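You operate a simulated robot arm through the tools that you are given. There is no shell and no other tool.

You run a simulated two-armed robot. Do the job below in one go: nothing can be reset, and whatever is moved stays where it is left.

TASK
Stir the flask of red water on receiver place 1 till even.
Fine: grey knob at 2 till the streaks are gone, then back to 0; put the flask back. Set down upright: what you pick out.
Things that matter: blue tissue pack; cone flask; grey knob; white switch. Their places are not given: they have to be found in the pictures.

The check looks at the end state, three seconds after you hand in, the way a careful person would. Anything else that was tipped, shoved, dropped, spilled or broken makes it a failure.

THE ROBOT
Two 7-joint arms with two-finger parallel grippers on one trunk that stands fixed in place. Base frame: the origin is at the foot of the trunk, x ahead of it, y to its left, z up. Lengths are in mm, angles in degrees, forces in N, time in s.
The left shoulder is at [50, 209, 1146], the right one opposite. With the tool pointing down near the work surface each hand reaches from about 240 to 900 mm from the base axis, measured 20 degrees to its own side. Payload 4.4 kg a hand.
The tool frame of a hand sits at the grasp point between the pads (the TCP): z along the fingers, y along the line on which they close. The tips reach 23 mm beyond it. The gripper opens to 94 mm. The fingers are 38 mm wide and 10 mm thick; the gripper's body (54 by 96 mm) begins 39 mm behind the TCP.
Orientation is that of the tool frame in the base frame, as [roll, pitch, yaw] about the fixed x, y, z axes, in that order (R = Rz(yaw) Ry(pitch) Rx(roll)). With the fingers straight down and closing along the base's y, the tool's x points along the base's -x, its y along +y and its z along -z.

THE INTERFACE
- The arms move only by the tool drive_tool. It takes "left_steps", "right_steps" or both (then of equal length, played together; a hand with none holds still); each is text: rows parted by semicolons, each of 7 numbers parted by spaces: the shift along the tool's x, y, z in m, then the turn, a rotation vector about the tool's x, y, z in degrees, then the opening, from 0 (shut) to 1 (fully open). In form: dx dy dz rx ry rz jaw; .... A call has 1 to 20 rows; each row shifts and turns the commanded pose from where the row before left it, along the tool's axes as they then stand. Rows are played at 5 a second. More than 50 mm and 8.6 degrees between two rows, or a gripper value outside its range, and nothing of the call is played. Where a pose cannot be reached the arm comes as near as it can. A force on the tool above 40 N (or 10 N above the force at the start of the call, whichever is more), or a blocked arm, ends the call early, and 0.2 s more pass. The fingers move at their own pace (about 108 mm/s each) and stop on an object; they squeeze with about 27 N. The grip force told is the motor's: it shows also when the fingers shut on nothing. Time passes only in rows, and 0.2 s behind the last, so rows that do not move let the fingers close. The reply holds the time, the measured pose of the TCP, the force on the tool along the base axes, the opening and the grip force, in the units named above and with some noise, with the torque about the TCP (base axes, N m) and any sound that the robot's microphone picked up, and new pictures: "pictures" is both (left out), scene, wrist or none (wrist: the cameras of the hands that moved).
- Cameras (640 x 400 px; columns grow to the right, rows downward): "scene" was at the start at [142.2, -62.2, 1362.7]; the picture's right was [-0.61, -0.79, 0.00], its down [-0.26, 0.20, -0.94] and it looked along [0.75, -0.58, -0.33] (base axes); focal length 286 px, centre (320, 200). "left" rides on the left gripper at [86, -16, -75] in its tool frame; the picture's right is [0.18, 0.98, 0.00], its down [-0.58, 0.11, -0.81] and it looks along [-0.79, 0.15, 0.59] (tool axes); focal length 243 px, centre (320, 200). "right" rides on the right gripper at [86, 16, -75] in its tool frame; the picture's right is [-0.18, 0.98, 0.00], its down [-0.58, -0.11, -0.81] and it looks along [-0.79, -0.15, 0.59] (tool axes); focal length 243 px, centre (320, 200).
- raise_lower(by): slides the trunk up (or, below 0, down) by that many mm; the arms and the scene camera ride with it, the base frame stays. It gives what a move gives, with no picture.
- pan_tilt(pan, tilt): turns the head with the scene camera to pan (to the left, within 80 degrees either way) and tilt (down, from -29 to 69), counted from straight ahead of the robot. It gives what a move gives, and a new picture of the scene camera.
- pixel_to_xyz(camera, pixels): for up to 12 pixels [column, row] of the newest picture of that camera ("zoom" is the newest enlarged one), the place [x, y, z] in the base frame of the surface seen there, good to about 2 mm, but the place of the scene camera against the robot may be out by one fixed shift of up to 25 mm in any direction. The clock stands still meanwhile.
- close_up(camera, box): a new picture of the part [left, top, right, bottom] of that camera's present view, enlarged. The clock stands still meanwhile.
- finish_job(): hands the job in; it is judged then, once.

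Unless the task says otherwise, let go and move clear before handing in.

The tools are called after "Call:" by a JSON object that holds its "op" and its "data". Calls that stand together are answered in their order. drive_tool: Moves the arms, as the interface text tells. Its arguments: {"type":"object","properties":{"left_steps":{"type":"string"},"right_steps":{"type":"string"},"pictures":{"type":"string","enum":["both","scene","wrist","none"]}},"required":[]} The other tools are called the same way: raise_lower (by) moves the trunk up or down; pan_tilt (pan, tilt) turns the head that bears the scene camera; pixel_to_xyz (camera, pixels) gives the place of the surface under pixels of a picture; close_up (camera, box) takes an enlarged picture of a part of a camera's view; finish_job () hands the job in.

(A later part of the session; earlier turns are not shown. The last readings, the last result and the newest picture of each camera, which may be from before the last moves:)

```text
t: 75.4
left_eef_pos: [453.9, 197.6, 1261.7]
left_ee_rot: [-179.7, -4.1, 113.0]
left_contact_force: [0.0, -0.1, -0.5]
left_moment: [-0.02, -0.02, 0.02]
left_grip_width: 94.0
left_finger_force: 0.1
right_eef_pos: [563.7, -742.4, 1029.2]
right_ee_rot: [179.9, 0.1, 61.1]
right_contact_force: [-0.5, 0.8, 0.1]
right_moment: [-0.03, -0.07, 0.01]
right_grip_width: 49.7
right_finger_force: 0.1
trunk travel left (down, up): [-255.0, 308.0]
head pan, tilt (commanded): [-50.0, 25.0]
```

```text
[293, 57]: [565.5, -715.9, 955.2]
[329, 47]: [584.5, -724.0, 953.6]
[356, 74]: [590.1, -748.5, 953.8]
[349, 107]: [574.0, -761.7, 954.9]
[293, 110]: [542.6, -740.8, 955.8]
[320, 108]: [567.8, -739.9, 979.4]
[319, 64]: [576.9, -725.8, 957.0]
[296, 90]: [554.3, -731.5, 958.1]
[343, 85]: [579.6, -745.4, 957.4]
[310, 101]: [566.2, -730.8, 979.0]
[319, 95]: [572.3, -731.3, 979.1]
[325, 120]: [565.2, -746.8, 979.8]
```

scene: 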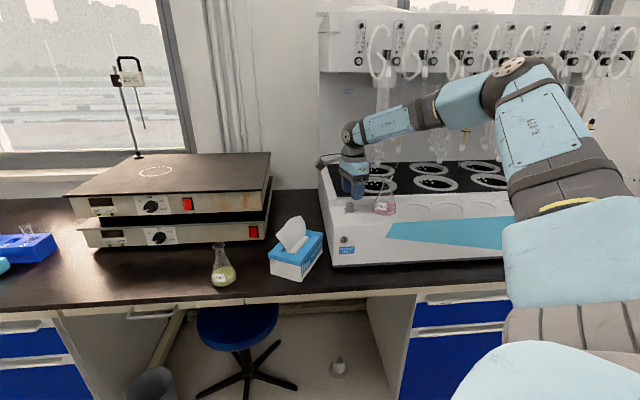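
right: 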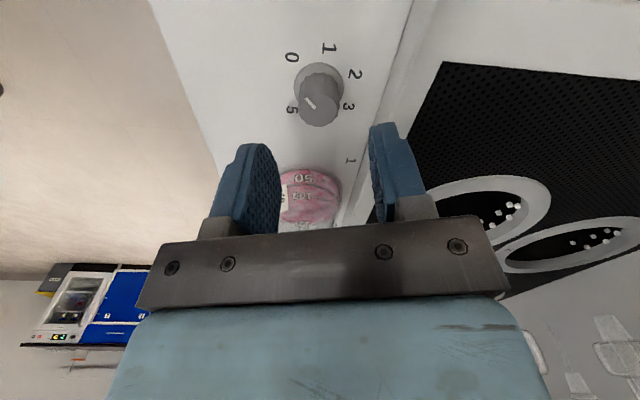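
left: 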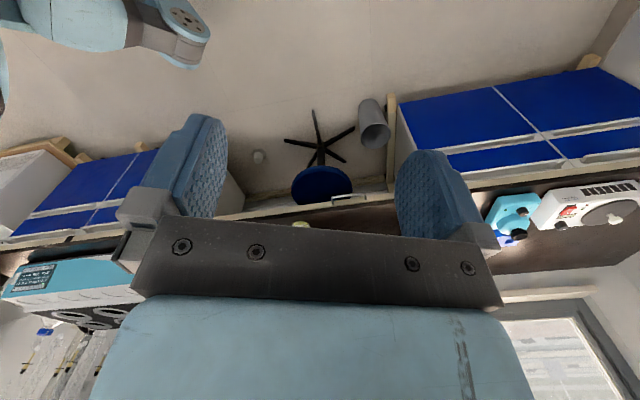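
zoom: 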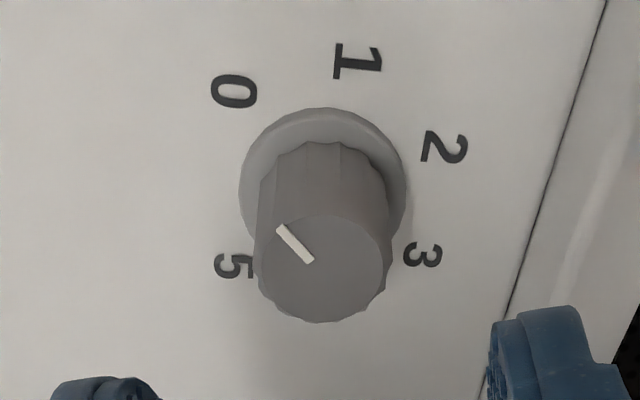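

From the picture geometry the knob lies 4.4 mm along tool x from the finger axis. I'll correct that and come down to just around the knob.

Call:
{"op": "drive_tool", "data": {"right_steps": "0.0044 -0.0002 0 0 0 0 0.53;0 0 0.015 0 0 0 0.53;0 0 0.01 0 0 0 0.53;0 0 0 0 0 0 0.53", "pictures": "wrist"}}

Call:
{"op": "close_up", "data": {"camera": "right", "box": [264, 60, 392, 220]}}

Call:
{"op": "close_up", "data": {"camera": "scene", "box": [320, 150, 416, 222]}}

```text
t: 76.4
left_eef_pos: [453.9, 196.9, 1261.6]
left_ee_rot: [-179.7, -4.1, 112.9]
left_contact_force: [0.6, -0.1, 0.2]
left_moment: [-0.04, 0.03, 0.02]
left_grip_width: 94.0
left_finger_force: 0.0
right_eef_pos: [564.5, -738.2, 1004.8]
right_ee_rot: [179.9, 0.1, 61.0]
right_contact_force: [0.3, 0.5, -0.3]
right_moment: [0.0, -0.02, 0.03]
right_grip_width: 49.8
right_finger_force: 0.1
trunk travel left (down, up): [-255.0, 308.0]
head pan, tilt (commanded): [-50.0, 25.0]
```

right: 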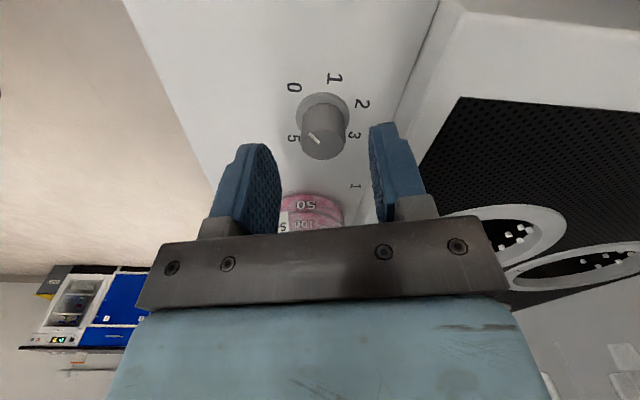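

```text
2.50 times, centred on (328, 140) of right
```

zoom: 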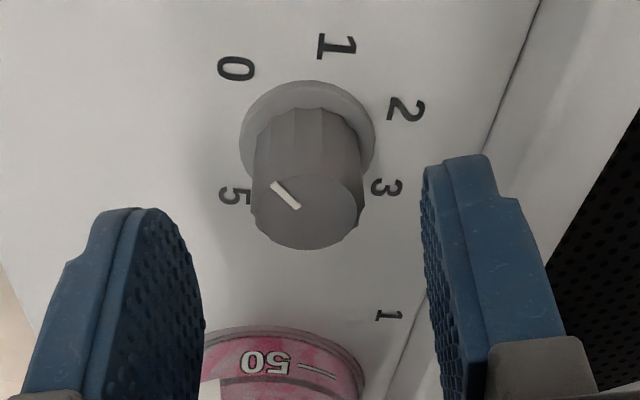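

```text
5.56 times, centred on (368, 186) of scene
```

zoom: 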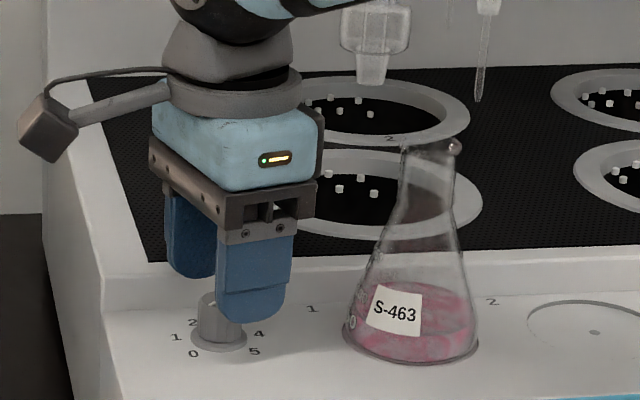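

The knob top is within 2 mm of the finger axis; I'll correct, lower 20 mm so the pads span the knob, and check.

Call:
{"op": "drive_tool", "data": {"right_steps": "-0.001 0.0015 0 0 0 0 0.53;0 0 0.01 0 0 0 0.53;0 0 0.01 0 0 0 0.53;0 0 0 0 0 0 0.53", "pictures": "wrist"}}

Call:
{"op": "close_up", "data": {"camera": "right", "box": [264, 60, 392, 220]}}

Call:
{"op": "close_up", "data": {"camera": "scene", "box": [320, 150, 416, 222]}}

```text
t: 77.4
left_eef_pos: [454.0, 196.4, 1261.4]
left_ee_rot: [-179.8, -4.0, 113.0]
left_contact_force: [0.6, -0.1, 0.2]
left_moment: [0.01, -0.01, 0.02]
left_grip_width: 93.8
left_finger_force: 0.1
right_eef_pos: [565.6, -736.8, 984.7]
right_ee_rot: [180.0, 0.1, 60.9]
right_contact_force: [-0.2, 0.7, 0.2]
right_moment: [-0.01, -0.02, -0.02]
right_grip_width: 50.2
right_finger_force: 0.1
trunk travel left (down, up): [-255.0, 308.0]
head pan, tilt (commanded): [-50.0, 25.0]
```

right: 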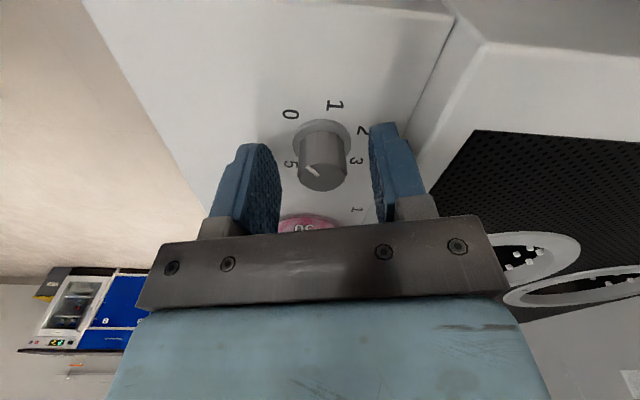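

```text
2.50 times, centred on (328, 140) of right
```

zoom: 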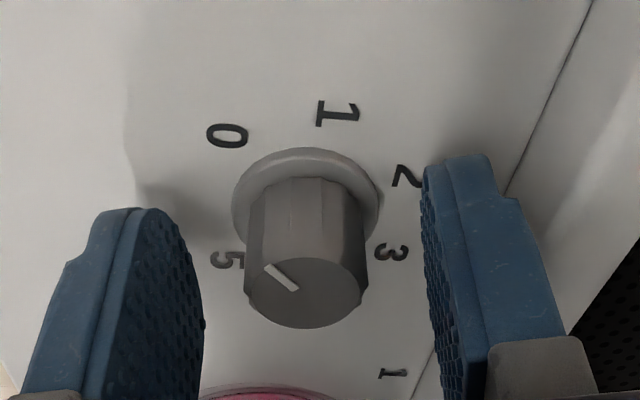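

```text
5.56 times, centred on (368, 186) of scene
```

zoom: 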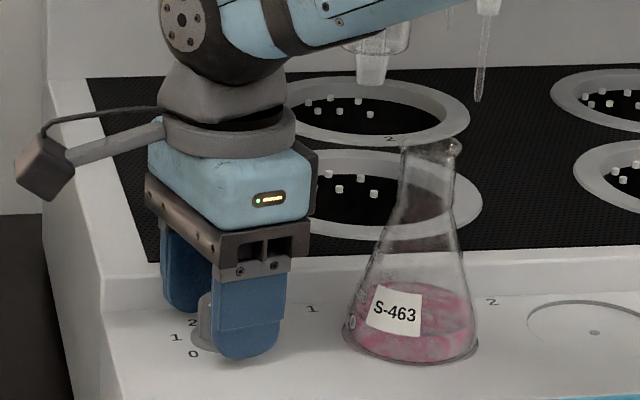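

The pads flank the knob. I'll make a last 1–2 mm centring correction and close on it.

Call:
{"op": "drive_tool", "data": {"right_steps": "-0.0018 0.0013 0 0 0 0 0.5;0 0 0 0 0 0 0.4;0 0 0 0 0 0 0.32;0 0 0 0 0 0 0.2;0 0 0 0 0 0 0;0 0 0 0 0 0 0;0 0 0 0 0 0 0", "pictures": "wrist"}}

Call:
{"op": "close_up", "data": {"camera": "right", "box": [264, 60, 392, 220]}}

```text
t: 79.0
left_eef_pos: [453.4, 196.2, 1260.6]
left_ee_rot: [-179.7, -4.1, 113.0]
left_contact_force: [-0.6, -0.4, 0.8]
left_moment: [-0.02, 0.0, 0.02]
left_grip_width: 94.1
left_finger_force: 0.1
right_eef_pos: [564.1, -739.9, 983.7]
right_ee_rot: [-180.0, 0.1, 61.1]
right_contact_force: [-5.4, 4.7, -1.5]
right_moment: [0.25, 0.52, -0.01]
right_grip_width: 23.7
right_finger_force: 45.1
trunk travel left (down, up): [-255.0, 308.0]
head pan, tilt (commanded): [-50.0, 25.0]
```

right: 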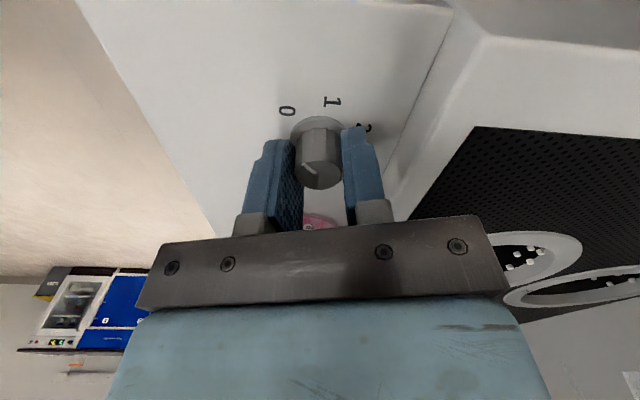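

```text
2.50 times, centred on (328, 140) of right
```

zoom: 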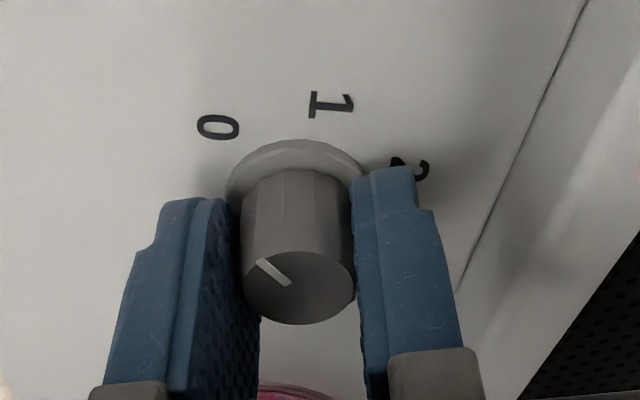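

The knob is gripped (23.7 mm) with about 7 N side force. I'll nudge 1 mm along tool −y to relieve it before turning.

Call:
{"op": "drive_tool", "data": {"right_steps": "0 -0.001 0 0 0 0 0;0 0 0 0 0 0 0;0 0 0 0 0 0 0", "pictures": "none"}}

```text
t: 79.8
left_eef_pos: [455.0, 196.7, 1258.8]
left_ee_rot: [-179.8, -4.1, 113.0]
left_contact_force: [-0.9, 0.0, -0.4]
left_moment: [0.0, 0.0, -0.03]
left_grip_width: 94.0
left_finger_force: 0.1
right_eef_pos: [565.0, -740.2, 982.6]
right_ee_rot: [179.9, 0.1, 61.0]
right_contact_force: [1.7, 1.7, -1.9]
right_moment: [0.16, 0.3, -0.04]
right_grip_width: 23.8
right_finger_force: 45.4
trunk travel left (down, up): [-255.0, 308.0]
head pan, tilt (commanded): [-50.0, 25.0]
```

Side force is now under 2 N. I'll start turning the knob clockwise, 36° first, and check that it follows.

Call:
{"op": "drive_tool", "data": {"right_steps": "0 0 0 0 0 6 0;0 0 0 0 0 6 0;0 0 0 0 0 6 0;0 0 0 0 0 6 0;0 0 0 0 0 6 0;0 0 0 0 0 6 0;0 0 0 0 0 0 0", "pictures": "both"}}

Call:
{"op": "close_up", "data": {"camera": "right", "box": [264, 60, 392, 220]}}

```text
t: 81.2
left_eef_pos: [453.4, 196.6, 1261.1]
left_ee_rot: [-179.5, -4.1, 113.1]
left_contact_force: [-1.2, 0.6, 0.5]
left_moment: [-0.01, 0.0, -0.03]
left_grip_width: 94.0
left_finger_force: 0.0
right_eef_pos: [564.5, -739.3, 983.3]
right_ee_rot: [-179.8, 0.2, 25.3]
right_contact_force: [2.6, 6.3, -2.2]
right_moment: [-0.8, 0.2, 0.01]
right_grip_width: 23.9
right_finger_force: 45.0
trunk travel left (down, up): [-255.0, 308.0]
head pan, tilt (commanded): [-50.0, 25.0]
stopped in row 7 (right hand): the force on the tool passed its limit at 40 N (the readings are from after the stop); the commanded pose is now the measured one
```

scene: 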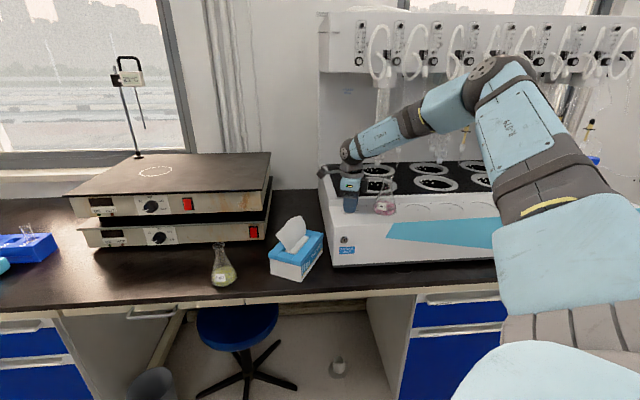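
right: 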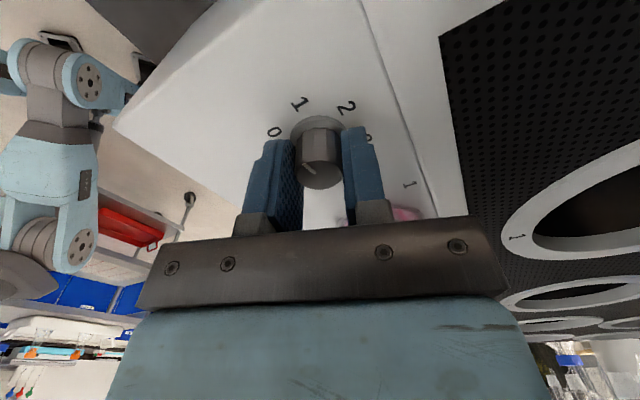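

```text
2.50 times, centred on (328, 140) of right
```

zoom: 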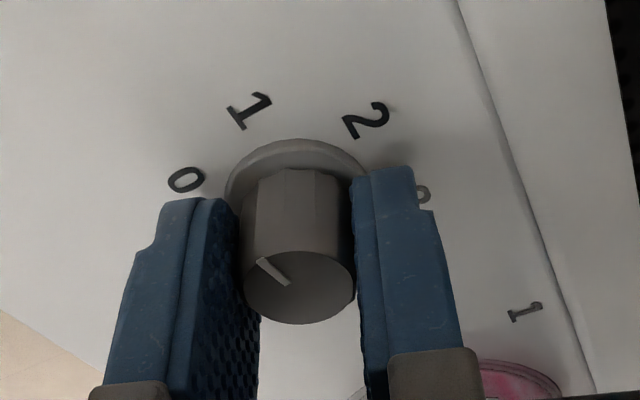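

The knob follows (pointer fixed relative to the fingers while digits turned); a side load stopped the call. I'll relieve slightly and continue in smaller portions.

Call:
{"op": "drive_tool", "data": {"right_steps": "0.0005 -0.0005 0 0 0 0 0;0 0 0 0 0 4 0;0 0 0 0 0 4 0;0 0 0 0 0 4 0;0 0 0 0 0 4 0;0 0 0 0 0 0 0", "pictures": "none"}}

```text
t: 82.7
left_eef_pos: [453.5, 197.6, 1260.5]
left_ee_rot: [-179.7, -4.1, 113.0]
left_contact_force: [-0.2, 0.6, -0.8]
left_moment: [0.0, -0.01, -0.01]
left_grip_width: 94.0
left_finger_force: 0.2
right_eef_pos: [564.2, -738.2, 983.0]
right_ee_rot: [-179.9, 0.1, 9.0]
right_contact_force: [-6.8, 0.0, 1.1]
right_moment: [-0.53, 0.46, -0.02]
right_grip_width: 23.6
right_finger_force: 45.1
trunk travel left (down, up): [-255.0, 308.0]
head pan, tilt (commanded): [-50.0, 25.0]
```

Yaw is now 9° (52° turned), forces ~7 N. I'll continue another 20°.

Call:
{"op": "drive_tool", "data": {"right_steps": "-0.0006 0 0 0 0 0 0;0 0 0 0 0 4 0;0 0 0 0 0 4 0;0 0 0 0 0 4 0;0 0 0 0 0 4 0;0 0 0 0 0 4 0;0 0 0 0 0 0 0", "pictures": "wrist"}}

Call:
{"op": "close_up", "data": {"camera": "right", "box": [264, 60, 392, 220]}}

```text
t: 84.2
left_eef_pos: [454.5, 197.3, 1261.1]
left_ee_rot: [-179.6, -4.0, 113.0]
left_contact_force: [-0.6, -0.4, 0.3]
left_moment: [0.0, 0.0, 0.01]
left_grip_width: 93.8
left_finger_force: 0.1
right_eef_pos: [563.2, -738.1, 983.5]
right_ee_rot: [180.0, 0.0, -10.9]
right_contact_force: [-1.3, 12.8, -4.1]
right_moment: [-0.5, -1.08, 0.02]
right_grip_width: 23.6
right_finger_force: 45.2
trunk travel left (down, up): [-255.0, 308.0]
head pan, tilt (commanded): [-50.0, 25.0]
```

right: 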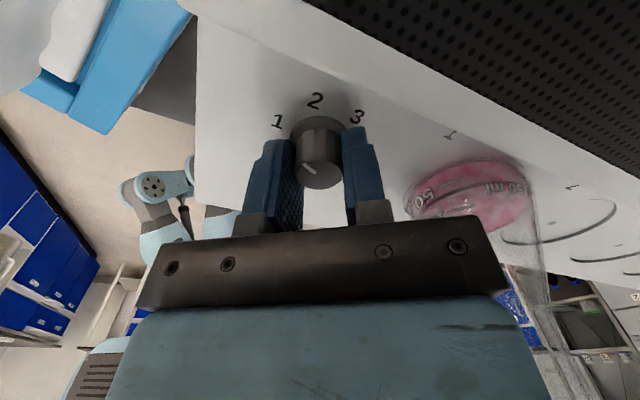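

```text
2.50 times, centred on (328, 140) of right
```

zoom: 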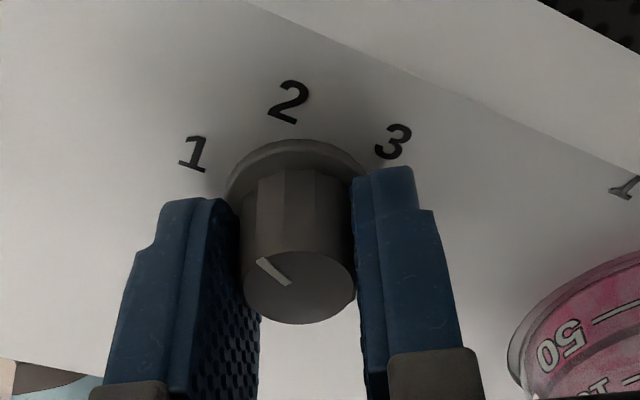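

72° turned, pointer between 1 and 2. I'll relieve the 12 N side load and continue 16°.

Call:
{"op": "drive_tool", "data": {"right_steps": "0 -0.0012 0 0 0 0 0;0 0 0 0 0 4 0;0 0 0 0 0 4 0;0 0 0 0 0 4 0;0 0 0 0 0 4 0;0 0 0 0 0 0 0", "pictures": "none"}}

```text
t: 85.7
left_eef_pos: [454.6, 197.3, 1260.0]
left_ee_rot: [-179.6, -4.0, 113.0]
left_contact_force: [-0.7, -0.9, 0.1]
left_moment: [0.01, 0.01, 0.04]
left_grip_width: 93.9
left_finger_force: 0.0
right_eef_pos: [565.5, -737.0, 982.2]
right_ee_rot: [179.9, 0.2, -26.9]
right_contact_force: [5.3, 5.9, -4.3]
right_moment: [0.31, -0.6, 0.0]
right_grip_width: 23.5
right_finger_force: 45.5
trunk travel left (down, up): [-255.0, 308.0]
head pan, tilt (commanded): [-50.0, 25.0]
```

88° turned; about 20° remain. I'll relieve a little and finish the turn to 2.

Call:
{"op": "drive_tool", "data": {"right_steps": "0 -0.0007 0 0 0 0 0;0 0 0 0 0 4 0;0 0 0 0 0 4 0;0 0 0 0 0 4 0;0 0 0 0 0 4 0;0 0 0 0 0 4 0;0 0 0 0 0 0 0", "pictures": "both"}}

Call:
{"op": "close_up", "data": {"camera": "right", "box": [264, 60, 392, 220]}}

Call:
{"op": "close_up", "data": {"camera": "scene", "box": [320, 150, 416, 222]}}

```text
t: 87.2
left_eef_pos: [454.3, 197.2, 1260.2]
left_ee_rot: [-179.6, -4.1, 112.9]
left_contact_force: [-0.2, 0.2, -0.4]
left_moment: [0.01, 0.02, -0.01]
left_grip_width: 94.1
left_finger_force: 0.1
right_eef_pos: [564.9, -737.0, 981.9]
right_ee_rot: [180.0, 0.1, -46.9]
right_contact_force: [7.4, -7.7, 8.8]
right_moment: [0.95, 0.26, 0.0]
right_grip_width: 23.5
right_finger_force: 45.1
trunk travel left (down, up): [-255.0, 308.0]
head pan, tilt (commanded): [-50.0, 25.0]
```

scene: 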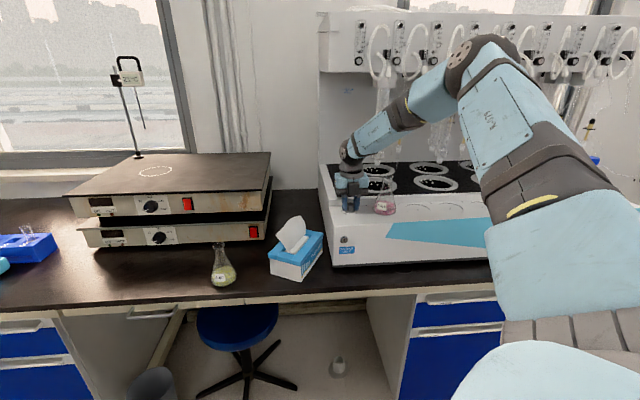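
right: 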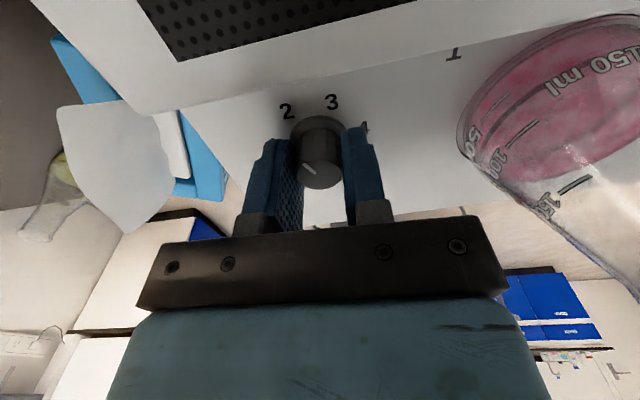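

```text
2.50 times, centred on (328, 140) of right
```

zoom: 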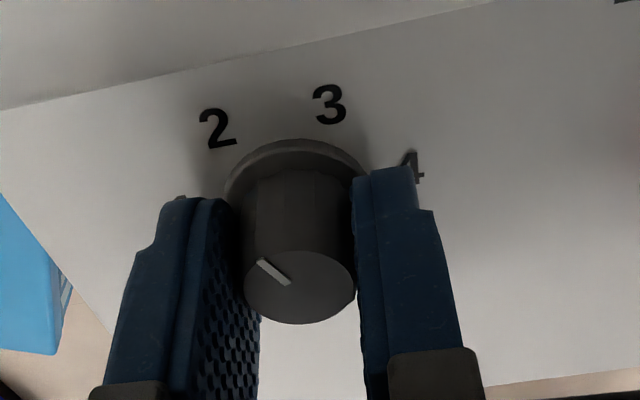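

```text
5.56 times, centred on (368, 186) of scene
```

zoom: 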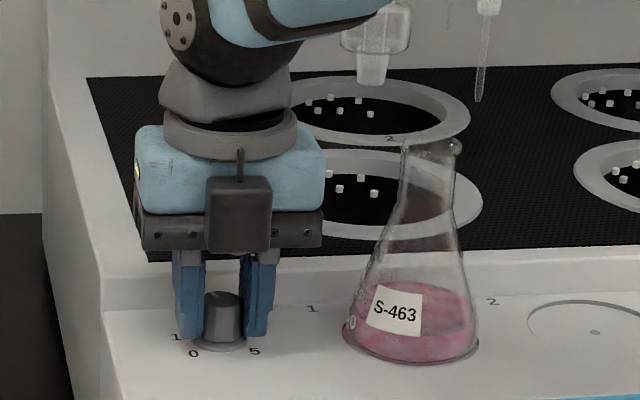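

The knob has turned 108°: digit 2 now sits exactly where 0 was relative to the pointer, so it reads 2. I'll relieve the side load, hold and watch the liquid.

Call:
{"op": "drive_tool", "data": {"right_steps": "0.0008 0 0 0 0 0 0;0 0 0 0 0 0 0;0 0 0 0 0 0 0;0 0 0 0 0 0 0;0 0 0 0 0 0 0;0 0 0 0 0 0 0;0 0 0 0 0 0 0;0 0 0 0 0 0 0;0 0 0 0 0 0 0;0 0 0 0 0 0 0", "pictures": "both"}}

Call:
{"op": "close_up", "data": {"camera": "scene", "box": [362, 180, 410, 218]}}

Call:
{"op": "close_up", "data": {"camera": "right", "box": [440, 0, 640, 200]}}

```text
t: 89.5
left_eef_pos: [452.9, 197.9, 1260.1]
left_ee_rot: [-179.6, -4.2, 113.0]
left_contact_force: [-0.3, 0.2, -0.2]
left_moment: [0.0, 0.0, -0.04]
left_grip_width: 93.9
left_finger_force: 0.1
right_eef_pos: [564.3, -736.2, 982.4]
right_ee_rot: [179.9, 0.3, -47.0]
right_contact_force: [7.0, 7.0, 3.4]
right_moment: [0.53, -0.34, 0.04]
right_grip_width: 23.8
right_finger_force: 45.1
trunk travel left (down, up): [-255.0, 308.0]
head pan, tilt (commanded): [-50.0, 25.0]
```

scene: 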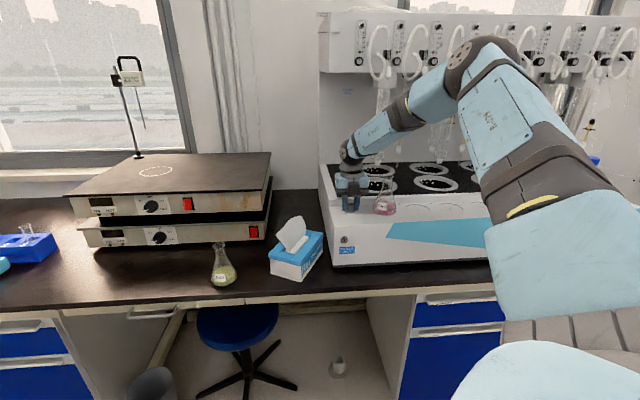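
right: 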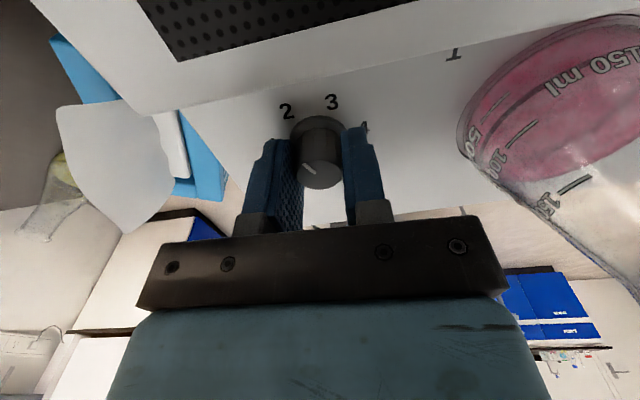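

```text
10.53 times, centred on (386, 199) of scene
```

zoom: 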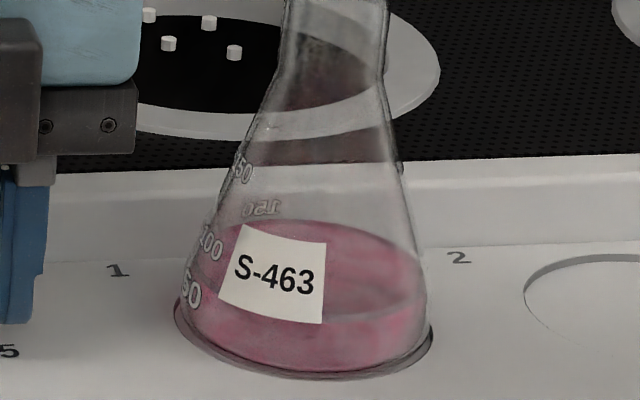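

```text
2.00 times, centred on (540, 100) of right
```

zoom: 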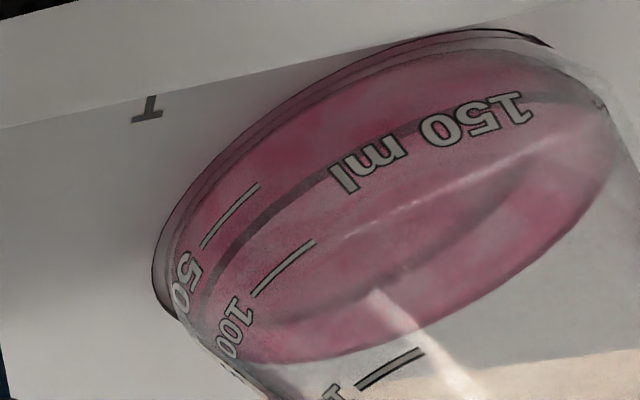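

The liquid is deepening in colour with faint streaks left. I'll wait four more seconds and compare.

Call:
{"op": "drive_tool", "data": {"right_steps": "0 0 0 0 0 0 0;0 0 0 0 0 0 0;0 0 0 0 0 0 0;0 0 0 0 0 0 0;0 0 0 0 0 0 0;0 0 0 0 0 0 0;0 0 0 0 0 0 0;0 0 0 0 0 0 0;0 0 0 0 0 0 0;0 0 0 0 0 0 0;0 0 0 0 0 0 0;0 0 0 0 0 0 0;0 0 0 0 0 0 0;0 0 0 0 0 0 0;0 0 0 0 0 0 0;0 0 0 0 0 0 0;0 0 0 0 0 0 0;0 0 0 0 0 0 0;0 0 0 0 0 0 0;0 0 0 0 0 0 0", "pictures": "both"}}

Call:
{"op": "close_up", "data": {"camera": "scene", "box": [362, 180, 410, 218]}}

Call:
{"op": "close_up", "data": {"camera": "right", "box": [440, 0, 640, 200]}}

```text
t: 93.7
left_eef_pos: [453.4, 198.2, 1259.7]
left_ee_rot: [-179.6, -4.1, 113.0]
left_contact_force: [0.1, 0.2, 0.5]
left_moment: [-0.01, 0.01, 0.01]
left_grip_width: 93.6
left_finger_force: 0.1
right_eef_pos: [564.0, -737.5, 983.4]
right_ee_rot: [179.9, 0.0, -47.0]
right_contact_force: [3.0, 13.3, -1.9]
right_moment: [0.41, -0.4, 0.0]
right_grip_width: 24.0
right_finger_force: 45.2
trunk travel left (down, up): [-255.0, 308.0]
head pan, tilt (commanded): [-50.0, 25.0]
```

scene: 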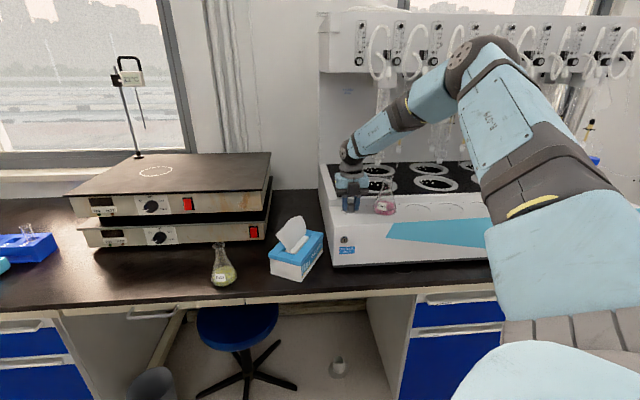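
right: 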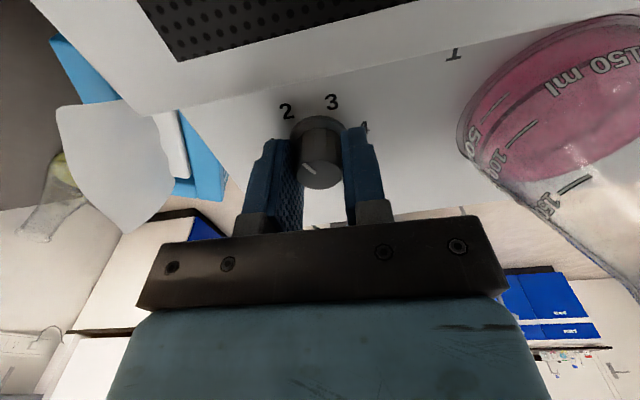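

```text
10.53 times, centred on (386, 199) of scene
```

zoom: 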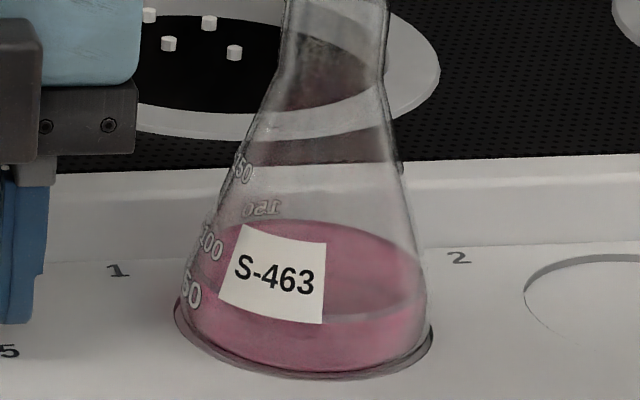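

```text
2.00 times, centred on (540, 100) of right
```

zoom: 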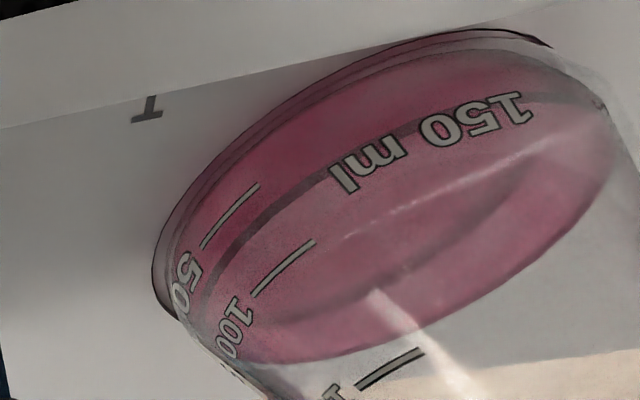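

The streaks look gone. I'll wait two more seconds and enlarge again to be sure that nothing changes.

Call:
{"op": "drive_tool", "data": {"right_steps": "0 0 0 0 0 0 0;0 0 0 0 0 0 0;0 0 0 0 0 0 0;0 0 0 0 0 0 0;0 0 0 0 0 0 0;0 0 0 0 0 0 0;0 0 0 0 0 0 0;0 0 0 0 0 0 0;0 0 0 0 0 0 0;0 0 0 0 0 0 0", "pictures": "both"}}

Call:
{"op": "close_up", "data": {"camera": "scene", "box": [372, 192, 404, 217]}}

Call:
{"op": "close_up", "data": {"camera": "right", "box": [480, 0, 640, 180]}}

```text
t: 95.8
left_eef_pos: [454.5, 198.6, 1260.1]
left_ee_rot: [-179.7, -4.2, 113.0]
left_contact_force: [0.3, 0.1, 0.4]
left_moment: [0.0, -0.02, 0.0]
left_grip_width: 94.3
left_finger_force: 0.0
right_eef_pos: [564.7, -737.6, 982.6]
right_ee_rot: [179.9, 0.1, -46.9]
right_contact_force: [2.5, 13.6, -2.9]
right_moment: [0.46, -0.32, 0.06]
right_grip_width: 23.8
right_finger_force: 44.8
trunk travel left (down, up): [-255.0, 308.0]
head pan, tilt (commanded): [-50.0, 25.0]
```

scene: 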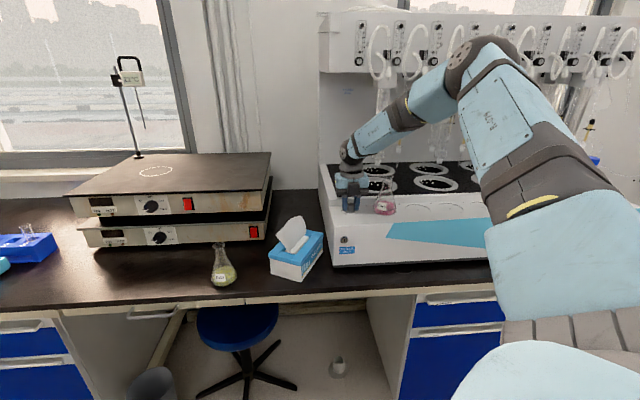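
right: 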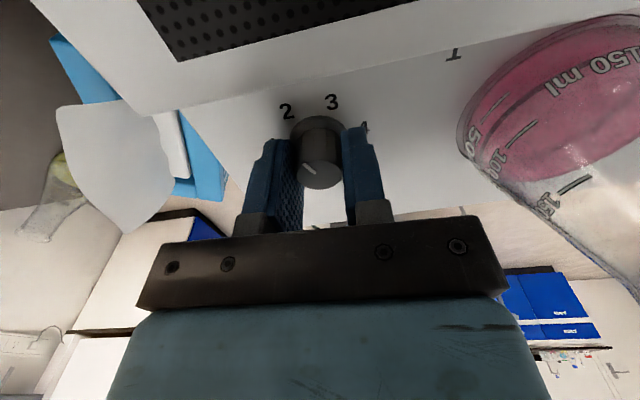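

```text
16.00 times, centred on (388, 204) of scene
```

zoom: 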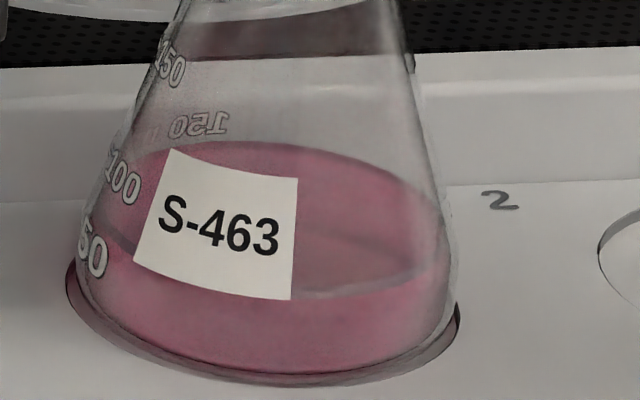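

```text
2.22 times, centred on (560, 90) of right
```

zoom: 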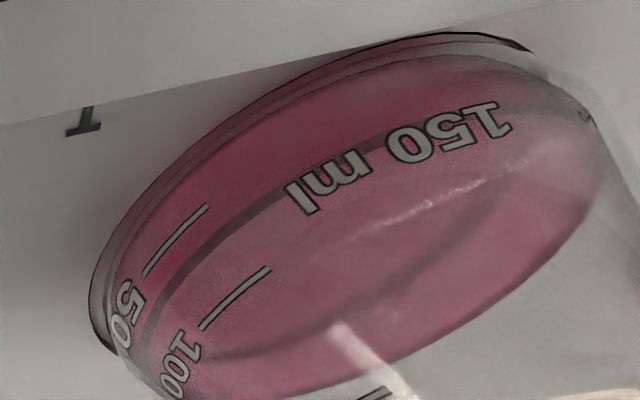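

The liquid is now even, no streaks in either view. I'll turn the knob back counter-clockwise, relieving the side load on the way.

Call:
{"op": "drive_tool", "data": {"right_steps": "-0.0006 -0.0009 0 0 0 0 0;0 0 0 0 0 -4 0;0 0 0 0 0 -4 0;0 0 0 0 0 -4 0;0 0 0 0 0 -4 0;0 0 0 0 0 -4 0;0 0 0 0 0 0 0", "pictures": "none"}}

```text
t: 97.5
left_eef_pos: [454.1, 195.3, 1261.2]
left_ee_rot: [-179.7, -4.1, 113.0]
left_contact_force: [0.6, 0.1, -0.7]
left_moment: [0.0, 0.02, -0.03]
left_grip_width: 94.1
left_finger_force: 0.1
right_eef_pos: [565.2, -738.0, 982.5]
right_ee_rot: [-179.9, 0.1, -26.9]
right_contact_force: [-1.6, -0.2, 0.4]
right_moment: [0.07, -0.32, 0.0]
right_grip_width: 23.6
right_finger_force: 44.8
trunk travel left (down, up): [-255.0, 308.0]
head pan, tilt (commanded): [-50.0, 25.0]
```

Forces are small now (yaw −26.9°). I'll continue another 28°.

Call:
{"op": "drive_tool", "data": {"right_steps": "0 0 0 0 0 -4 0;0 0 0 0 0 -4 0;0 0 0 0 0 -4 0;0 0 0 0 0 -4 0;0 0 0 0 0 -4 0;0 0 0 0 0 -4 0;0 0 0 0 0 -4 0;0 0 0 0 0 0 0", "pictures": "none"}}

```text
t: 99.2
left_eef_pos: [451.8, 196.2, 1262.3]
left_ee_rot: [-179.8, -4.1, 113.1]
left_contact_force: [0.3, 0.3, 0.8]
left_moment: [0.01, -0.03, 0.05]
left_grip_width: 94.2
left_finger_force: 0.2
right_eef_pos: [563.2, -738.2, 983.1]
right_ee_rot: [-179.9, 0.1, 1.0]
right_contact_force: [-5.7, -24.9, 10.1]
right_moment: [-0.85, 1.17, -0.04]
right_grip_width: 23.4
right_finger_force: 45.0
trunk travel left (down, up): [-255.0, 308.0]
head pan, tilt (commanded): [-50.0, 25.0]
```

Side force rose to 25 N; I'll relieve it along tool +y first and re-read.

Call:
{"op": "drive_tool", "data": {"right_steps": "-0.0004 0.0016 -0.0003 0 0 0 0;0 0 0 0 0 0 0", "pictures": "none"}}

```text
t: 99.8
left_eef_pos: [452.2, 195.7, 1261.0]
left_ee_rot: [-179.8, -4.1, 113.0]
left_contact_force: [-0.4, -0.2, -0.5]
left_moment: [0.0, 0.03, 0.02]
left_grip_width: 93.6
left_finger_force: 0.1
right_eef_pos: [564.1, -737.5, 983.5]
right_ee_rot: [-179.8, 0.0, 1.0]
right_contact_force: [-4.9, -12.8, 5.4]
right_moment: [-0.64, -0.43, -0.03]
right_grip_width: 23.9
right_finger_force: 45.5
trunk travel left (down, up): [-255.0, 308.0]
head pan, tilt (commanded): [-50.0, 25.0]
```

Call:
{"op": "drive_tool", "data": {"right_steps": "-0.0003 0.0012 -0.0002 0 0 0 0;0 0 0 0 0 -4 0;0 0 0 0 0 -4 0;0 0 0 0 0 -4 0;0 0 0 0 0 -4 0;0 0 0 0 0 0 0", "pictures": "wrist"}}

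Call:
{"op": "close_up", "data": {"camera": "right", "box": [264, 60, 392, 220]}}

```text
t: 101.2
left_eef_pos: [454.2, 196.9, 1261.0]
left_ee_rot: [-179.7, -4.1, 112.9]
left_contact_force: [-0.4, 0.4, 0.2]
left_moment: [0.03, 0.0, -0.01]
left_grip_width: 93.9
left_finger_force: 0.1
right_eef_pos: [565.3, -738.4, 983.2]
right_ee_rot: [-179.8, 0.2, 17.2]
right_contact_force: [-9.4, 15.5, -12.0]
right_moment: [-0.18, -0.58, 0.05]
right_grip_width: 23.9
right_finger_force: 45.0
trunk travel left (down, up): [-255.0, 308.0]
head pan, tilt (commanded): [-50.0, 25.0]
```

right: 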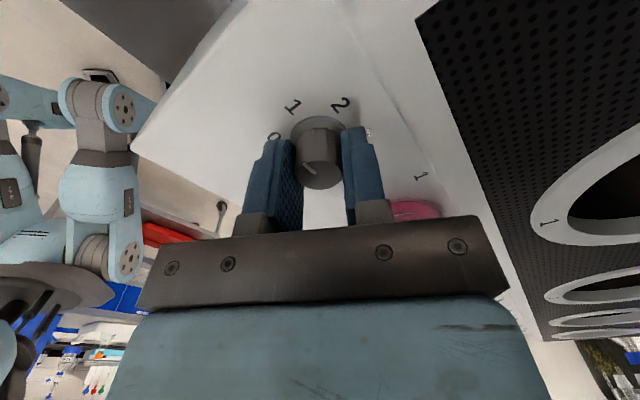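

```text
2.50 times, centred on (328, 140) of right
```

zoom: 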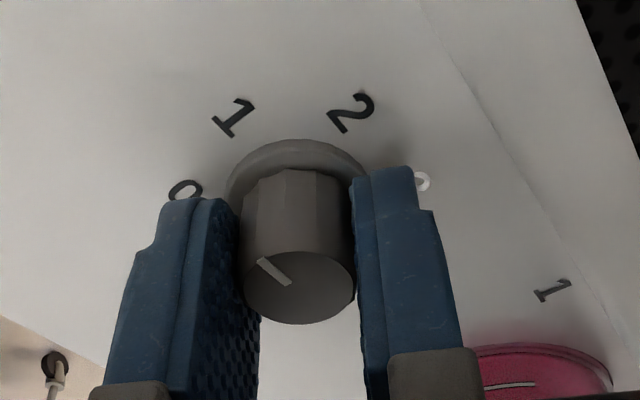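

The knob keeps following (yaw 17°). I'll relieve 1 mm the other way and continue 24°.

Call:
{"op": "drive_tool", "data": {"right_steps": "-0.0002 -0.0011 0.0003 0 0 0 0;0 0 0 0 0 -4 0;0 0 0 0 0 -4 0;0 0 0 0 0 -4 0;0 0 0 0 0 0 0", "pictures": "none"}}

```text
t: 102.5
left_eef_pos: [453.3, 196.2, 1260.3]
left_ee_rot: [-179.7, -4.1, 112.9]
left_contact_force: [0.8, 0.2, -0.6]
left_moment: [0.03, 0.04, 0.0]
left_grip_width: 94.1
left_finger_force: 0.2
right_eef_pos: [564.1, -738.7, 982.2]
right_ee_rot: [-179.8, 0.1, 29.1]
right_contact_force: [-6.1, 2.1, -6.1]
right_moment: [-1.02, 0.64, 0.03]
right_grip_width: 23.7
right_finger_force: 44.9
trunk travel left (down, up): [-255.0, 308.0]
head pan, tilt (commanded): [-50.0, 25.0]
```

Call:
{"op": "drive_tool", "data": {"right_steps": "-0.0003 -0.0003 0 0 0 0 0;0 0 0 0 0 -4 0;0 0 0 0 0 -4 0;0 0 0 0 0 -4 0;0 0 0 0 0 -4 0;0 0 0 0 0 0 0", "pictures": "none"}}

```text
t: 103.8
left_eef_pos: [454.3, 195.6, 1261.5]
left_ee_rot: [-179.7, -4.2, 113.0]
left_contact_force: [-0.6, 0.7, -1.0]
left_moment: [0.05, -0.02, -0.01]
left_grip_width: 94.0
left_finger_force: 0.1
right_eef_pos: [565.6, -740.4, 982.5]
right_ee_rot: [-180.0, 0.1, 45.2]
right_contact_force: [4.3, -10.8, -1.2]
right_moment: [-0.79, -0.14, 0.0]
right_grip_width: 23.5
right_finger_force: 44.9
trunk travel left (down, up): [-255.0, 308.0]
head pan, tilt (commanded): [-50.0, 25.0]
```

Yaw 45°; about 16° remain to 0. I'll relieve and finish.

Call:
{"op": "drive_tool", "data": {"right_steps": "-0.0002 0.0007 0 0 0 0 0;0 0 0 0 0 -4 0;0 0 0 0 0 -4 0;0 0 0 0 0 -4 0;0 0 0 0 0 -3.8 0;0 0 0 0 0 0 0", "pictures": "both"}}

Call:
{"op": "close_up", "data": {"camera": "right", "box": [264, 60, 392, 220]}}

Call:
{"op": "close_up", "data": {"camera": "scene", "box": [320, 150, 416, 222]}}

```text
t: 105.2
left_eef_pos: [455.2, 195.8, 1260.0]
left_ee_rot: [-179.6, -4.0, 113.0]
left_contact_force: [0.2, -0.1, 0.3]
left_moment: [-0.04, 0.0, 0.02]
left_grip_width: 94.1
left_finger_force: 0.1
right_eef_pos: [564.9, -738.9, 982.4]
right_ee_rot: [-179.8, 0.0, 61.1]
right_contact_force: [16.4, -13.7, 8.0]
right_moment: [-0.6, -0.5, -0.06]
right_grip_width: 23.7
right_finger_force: 45.3
trunk travel left (down, up): [-255.0, 308.0]
head pan, tilt (commanded): [-50.0, 25.0]
```

scene: 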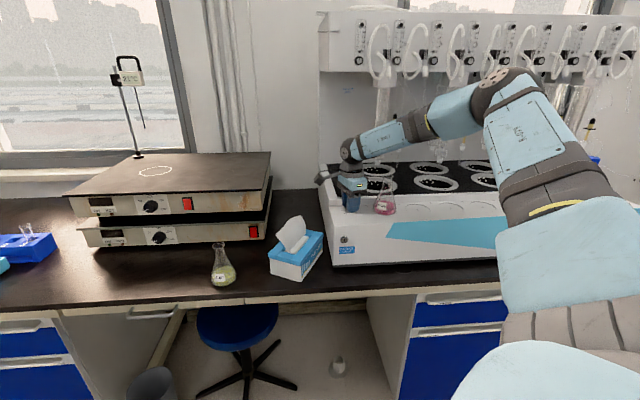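
right: 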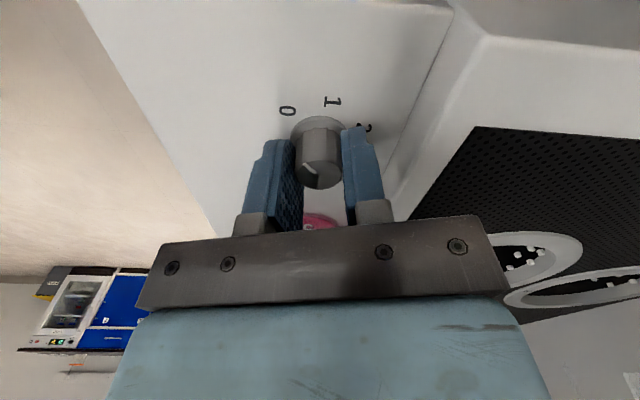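

```text
2.50 times, centred on (328, 140) of right
```

zoom: 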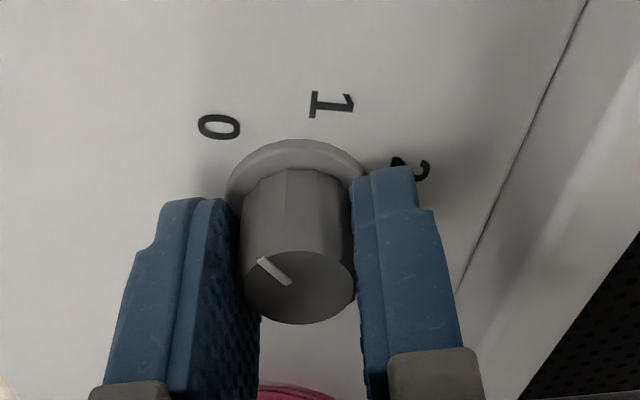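

```text
5.56 times, centred on (368, 186) of scene
```

zoom: 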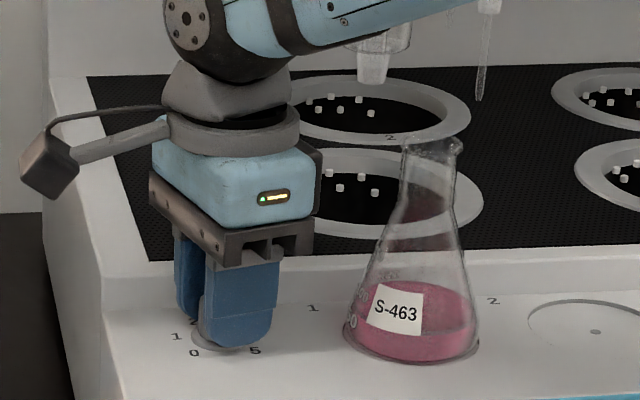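

The pointer lines up with 0 again (same picture position as at first), liquid evenly red. I'll relieve the side load, open and rise straight up.

Call:
{"op": "drive_tool", "data": {"right_steps": "-0.0002 0.0014 -0.0003 0 0 0 0;0 0 0 0 0 0 0;0 0 0 0 0 0 0.35;0 0 0 0 0 0 0.45;0 0 0 0 0 0 0.52;0 0 0 0 0 0 0.52;0 0 -0.01 0 0 0 0.52;0 0 -0.02 0 0 0 0.52;0 0 -0.03 0 0 0 0.52;0 0 -0.03 0 0 0 0.52;0 0 -0.03 0 0 0 0.52;0 0 0 0 0 0 0.52", "pictures": "both"}}

Call:
{"op": "close_up", "data": {"camera": "right", "box": [280, 0, 376, 120]}}

Call:
{"op": "close_up", "data": {"camera": "scene", "box": [320, 150, 416, 222]}}

```text
t: 107.8
left_eef_pos: [454.5, 195.8, 1259.9]
left_ee_rot: [-179.6, -4.1, 113.0]
left_contact_force: [-0.2, -0.3, -0.6]
left_moment: [0.0, -0.02, 0.0]
left_grip_width: 94.0
left_finger_force: 0.1
right_eef_pos: [566.0, -739.0, 1101.2]
right_ee_rot: [-179.7, -0.1, 60.9]
right_contact_force: [1.0, 1.1, -0.2]
right_moment: [-0.03, 0.0, -0.03]
right_grip_width: 48.7
right_finger_force: 0.0
trunk travel left (down, up): [-255.0, 308.0]
head pan, tilt (commanded): [-50.0, 25.0]
```

scene: 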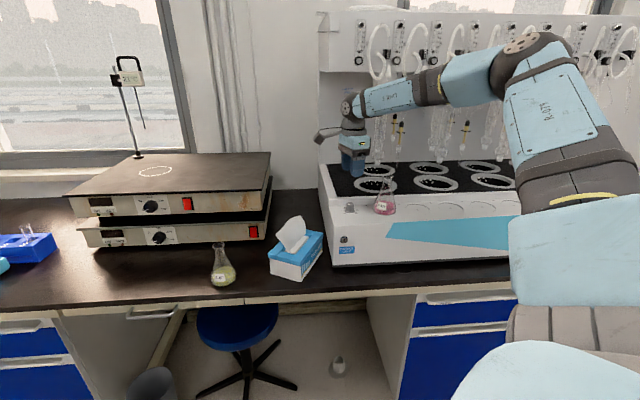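
right: 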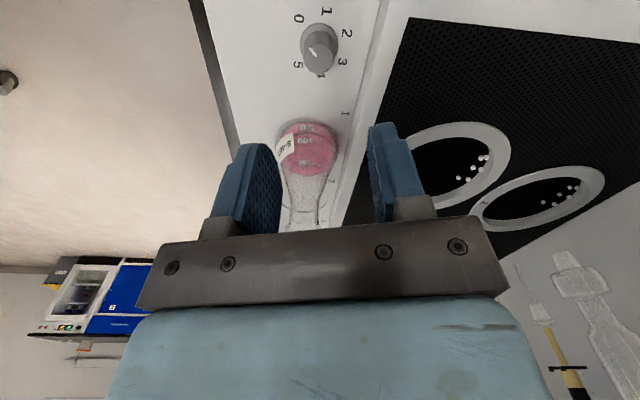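

```text
3.33 times, centred on (328, 60) of right
```

zoom: 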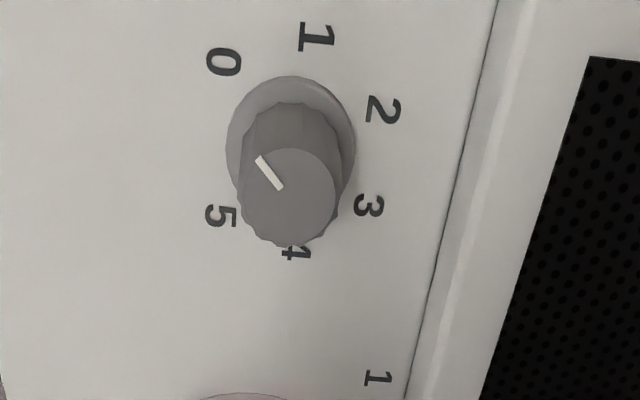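

```text
5.56 times, centred on (368, 186) of scene
```

zoom: 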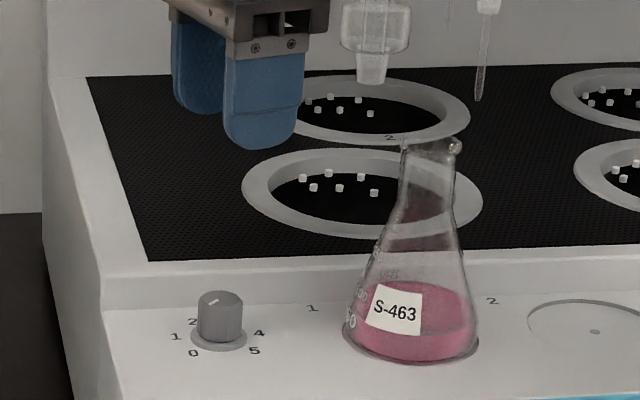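

The pointer looks close to 0; I'll measure its direction precisely.

Call:
{"op": "close_up", "data": {"camera": "right", "box": [296, 26, 344, 81]}}

Call:
{"op": "pixel_to_xyz", "data": {"camera": "zoom", "pixels": [[200, 240], [230, 270], [265, 310], [320, 330], [250, 380], [350, 300]]}}

```text
7.27 times, centred on (320, 54) of right
```

zoom: 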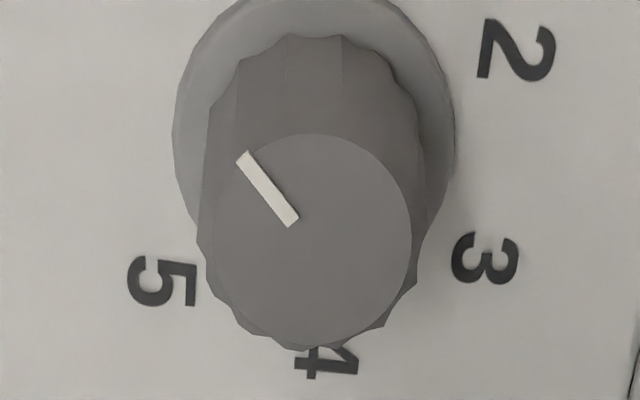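

```text
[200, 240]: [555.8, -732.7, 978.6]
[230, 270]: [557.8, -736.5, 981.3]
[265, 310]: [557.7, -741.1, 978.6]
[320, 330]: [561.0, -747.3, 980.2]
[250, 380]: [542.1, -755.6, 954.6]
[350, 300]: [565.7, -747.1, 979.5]
```

The pointer computes to about 89–90°, i.e. at 0 (it was ~91° at the start). I'll enlarge further for a finer reading.

Call:
{"op": "close_up", "data": {"camera": "right", "box": [302, 36, 334, 76]}}

Call:
{"op": "close_up", "data": {"camera": "scene", "box": [338, 196, 362, 216]}}

```text
10.00 times, centred on (318, 56) of right
```

zoom: 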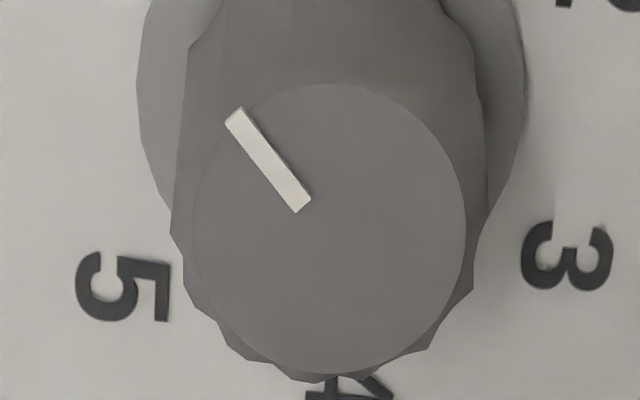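

```text
16.00 times, centred on (350, 206) of scene
```

zoom: 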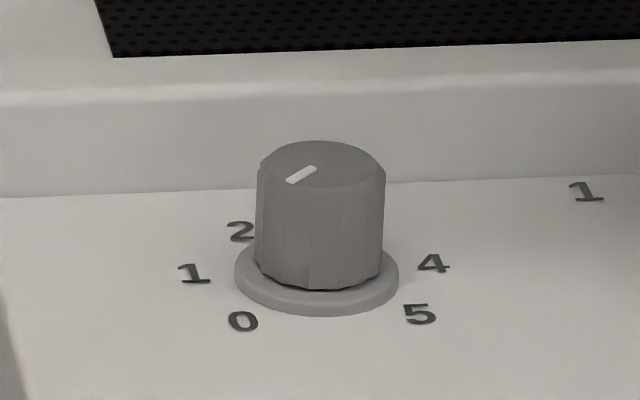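

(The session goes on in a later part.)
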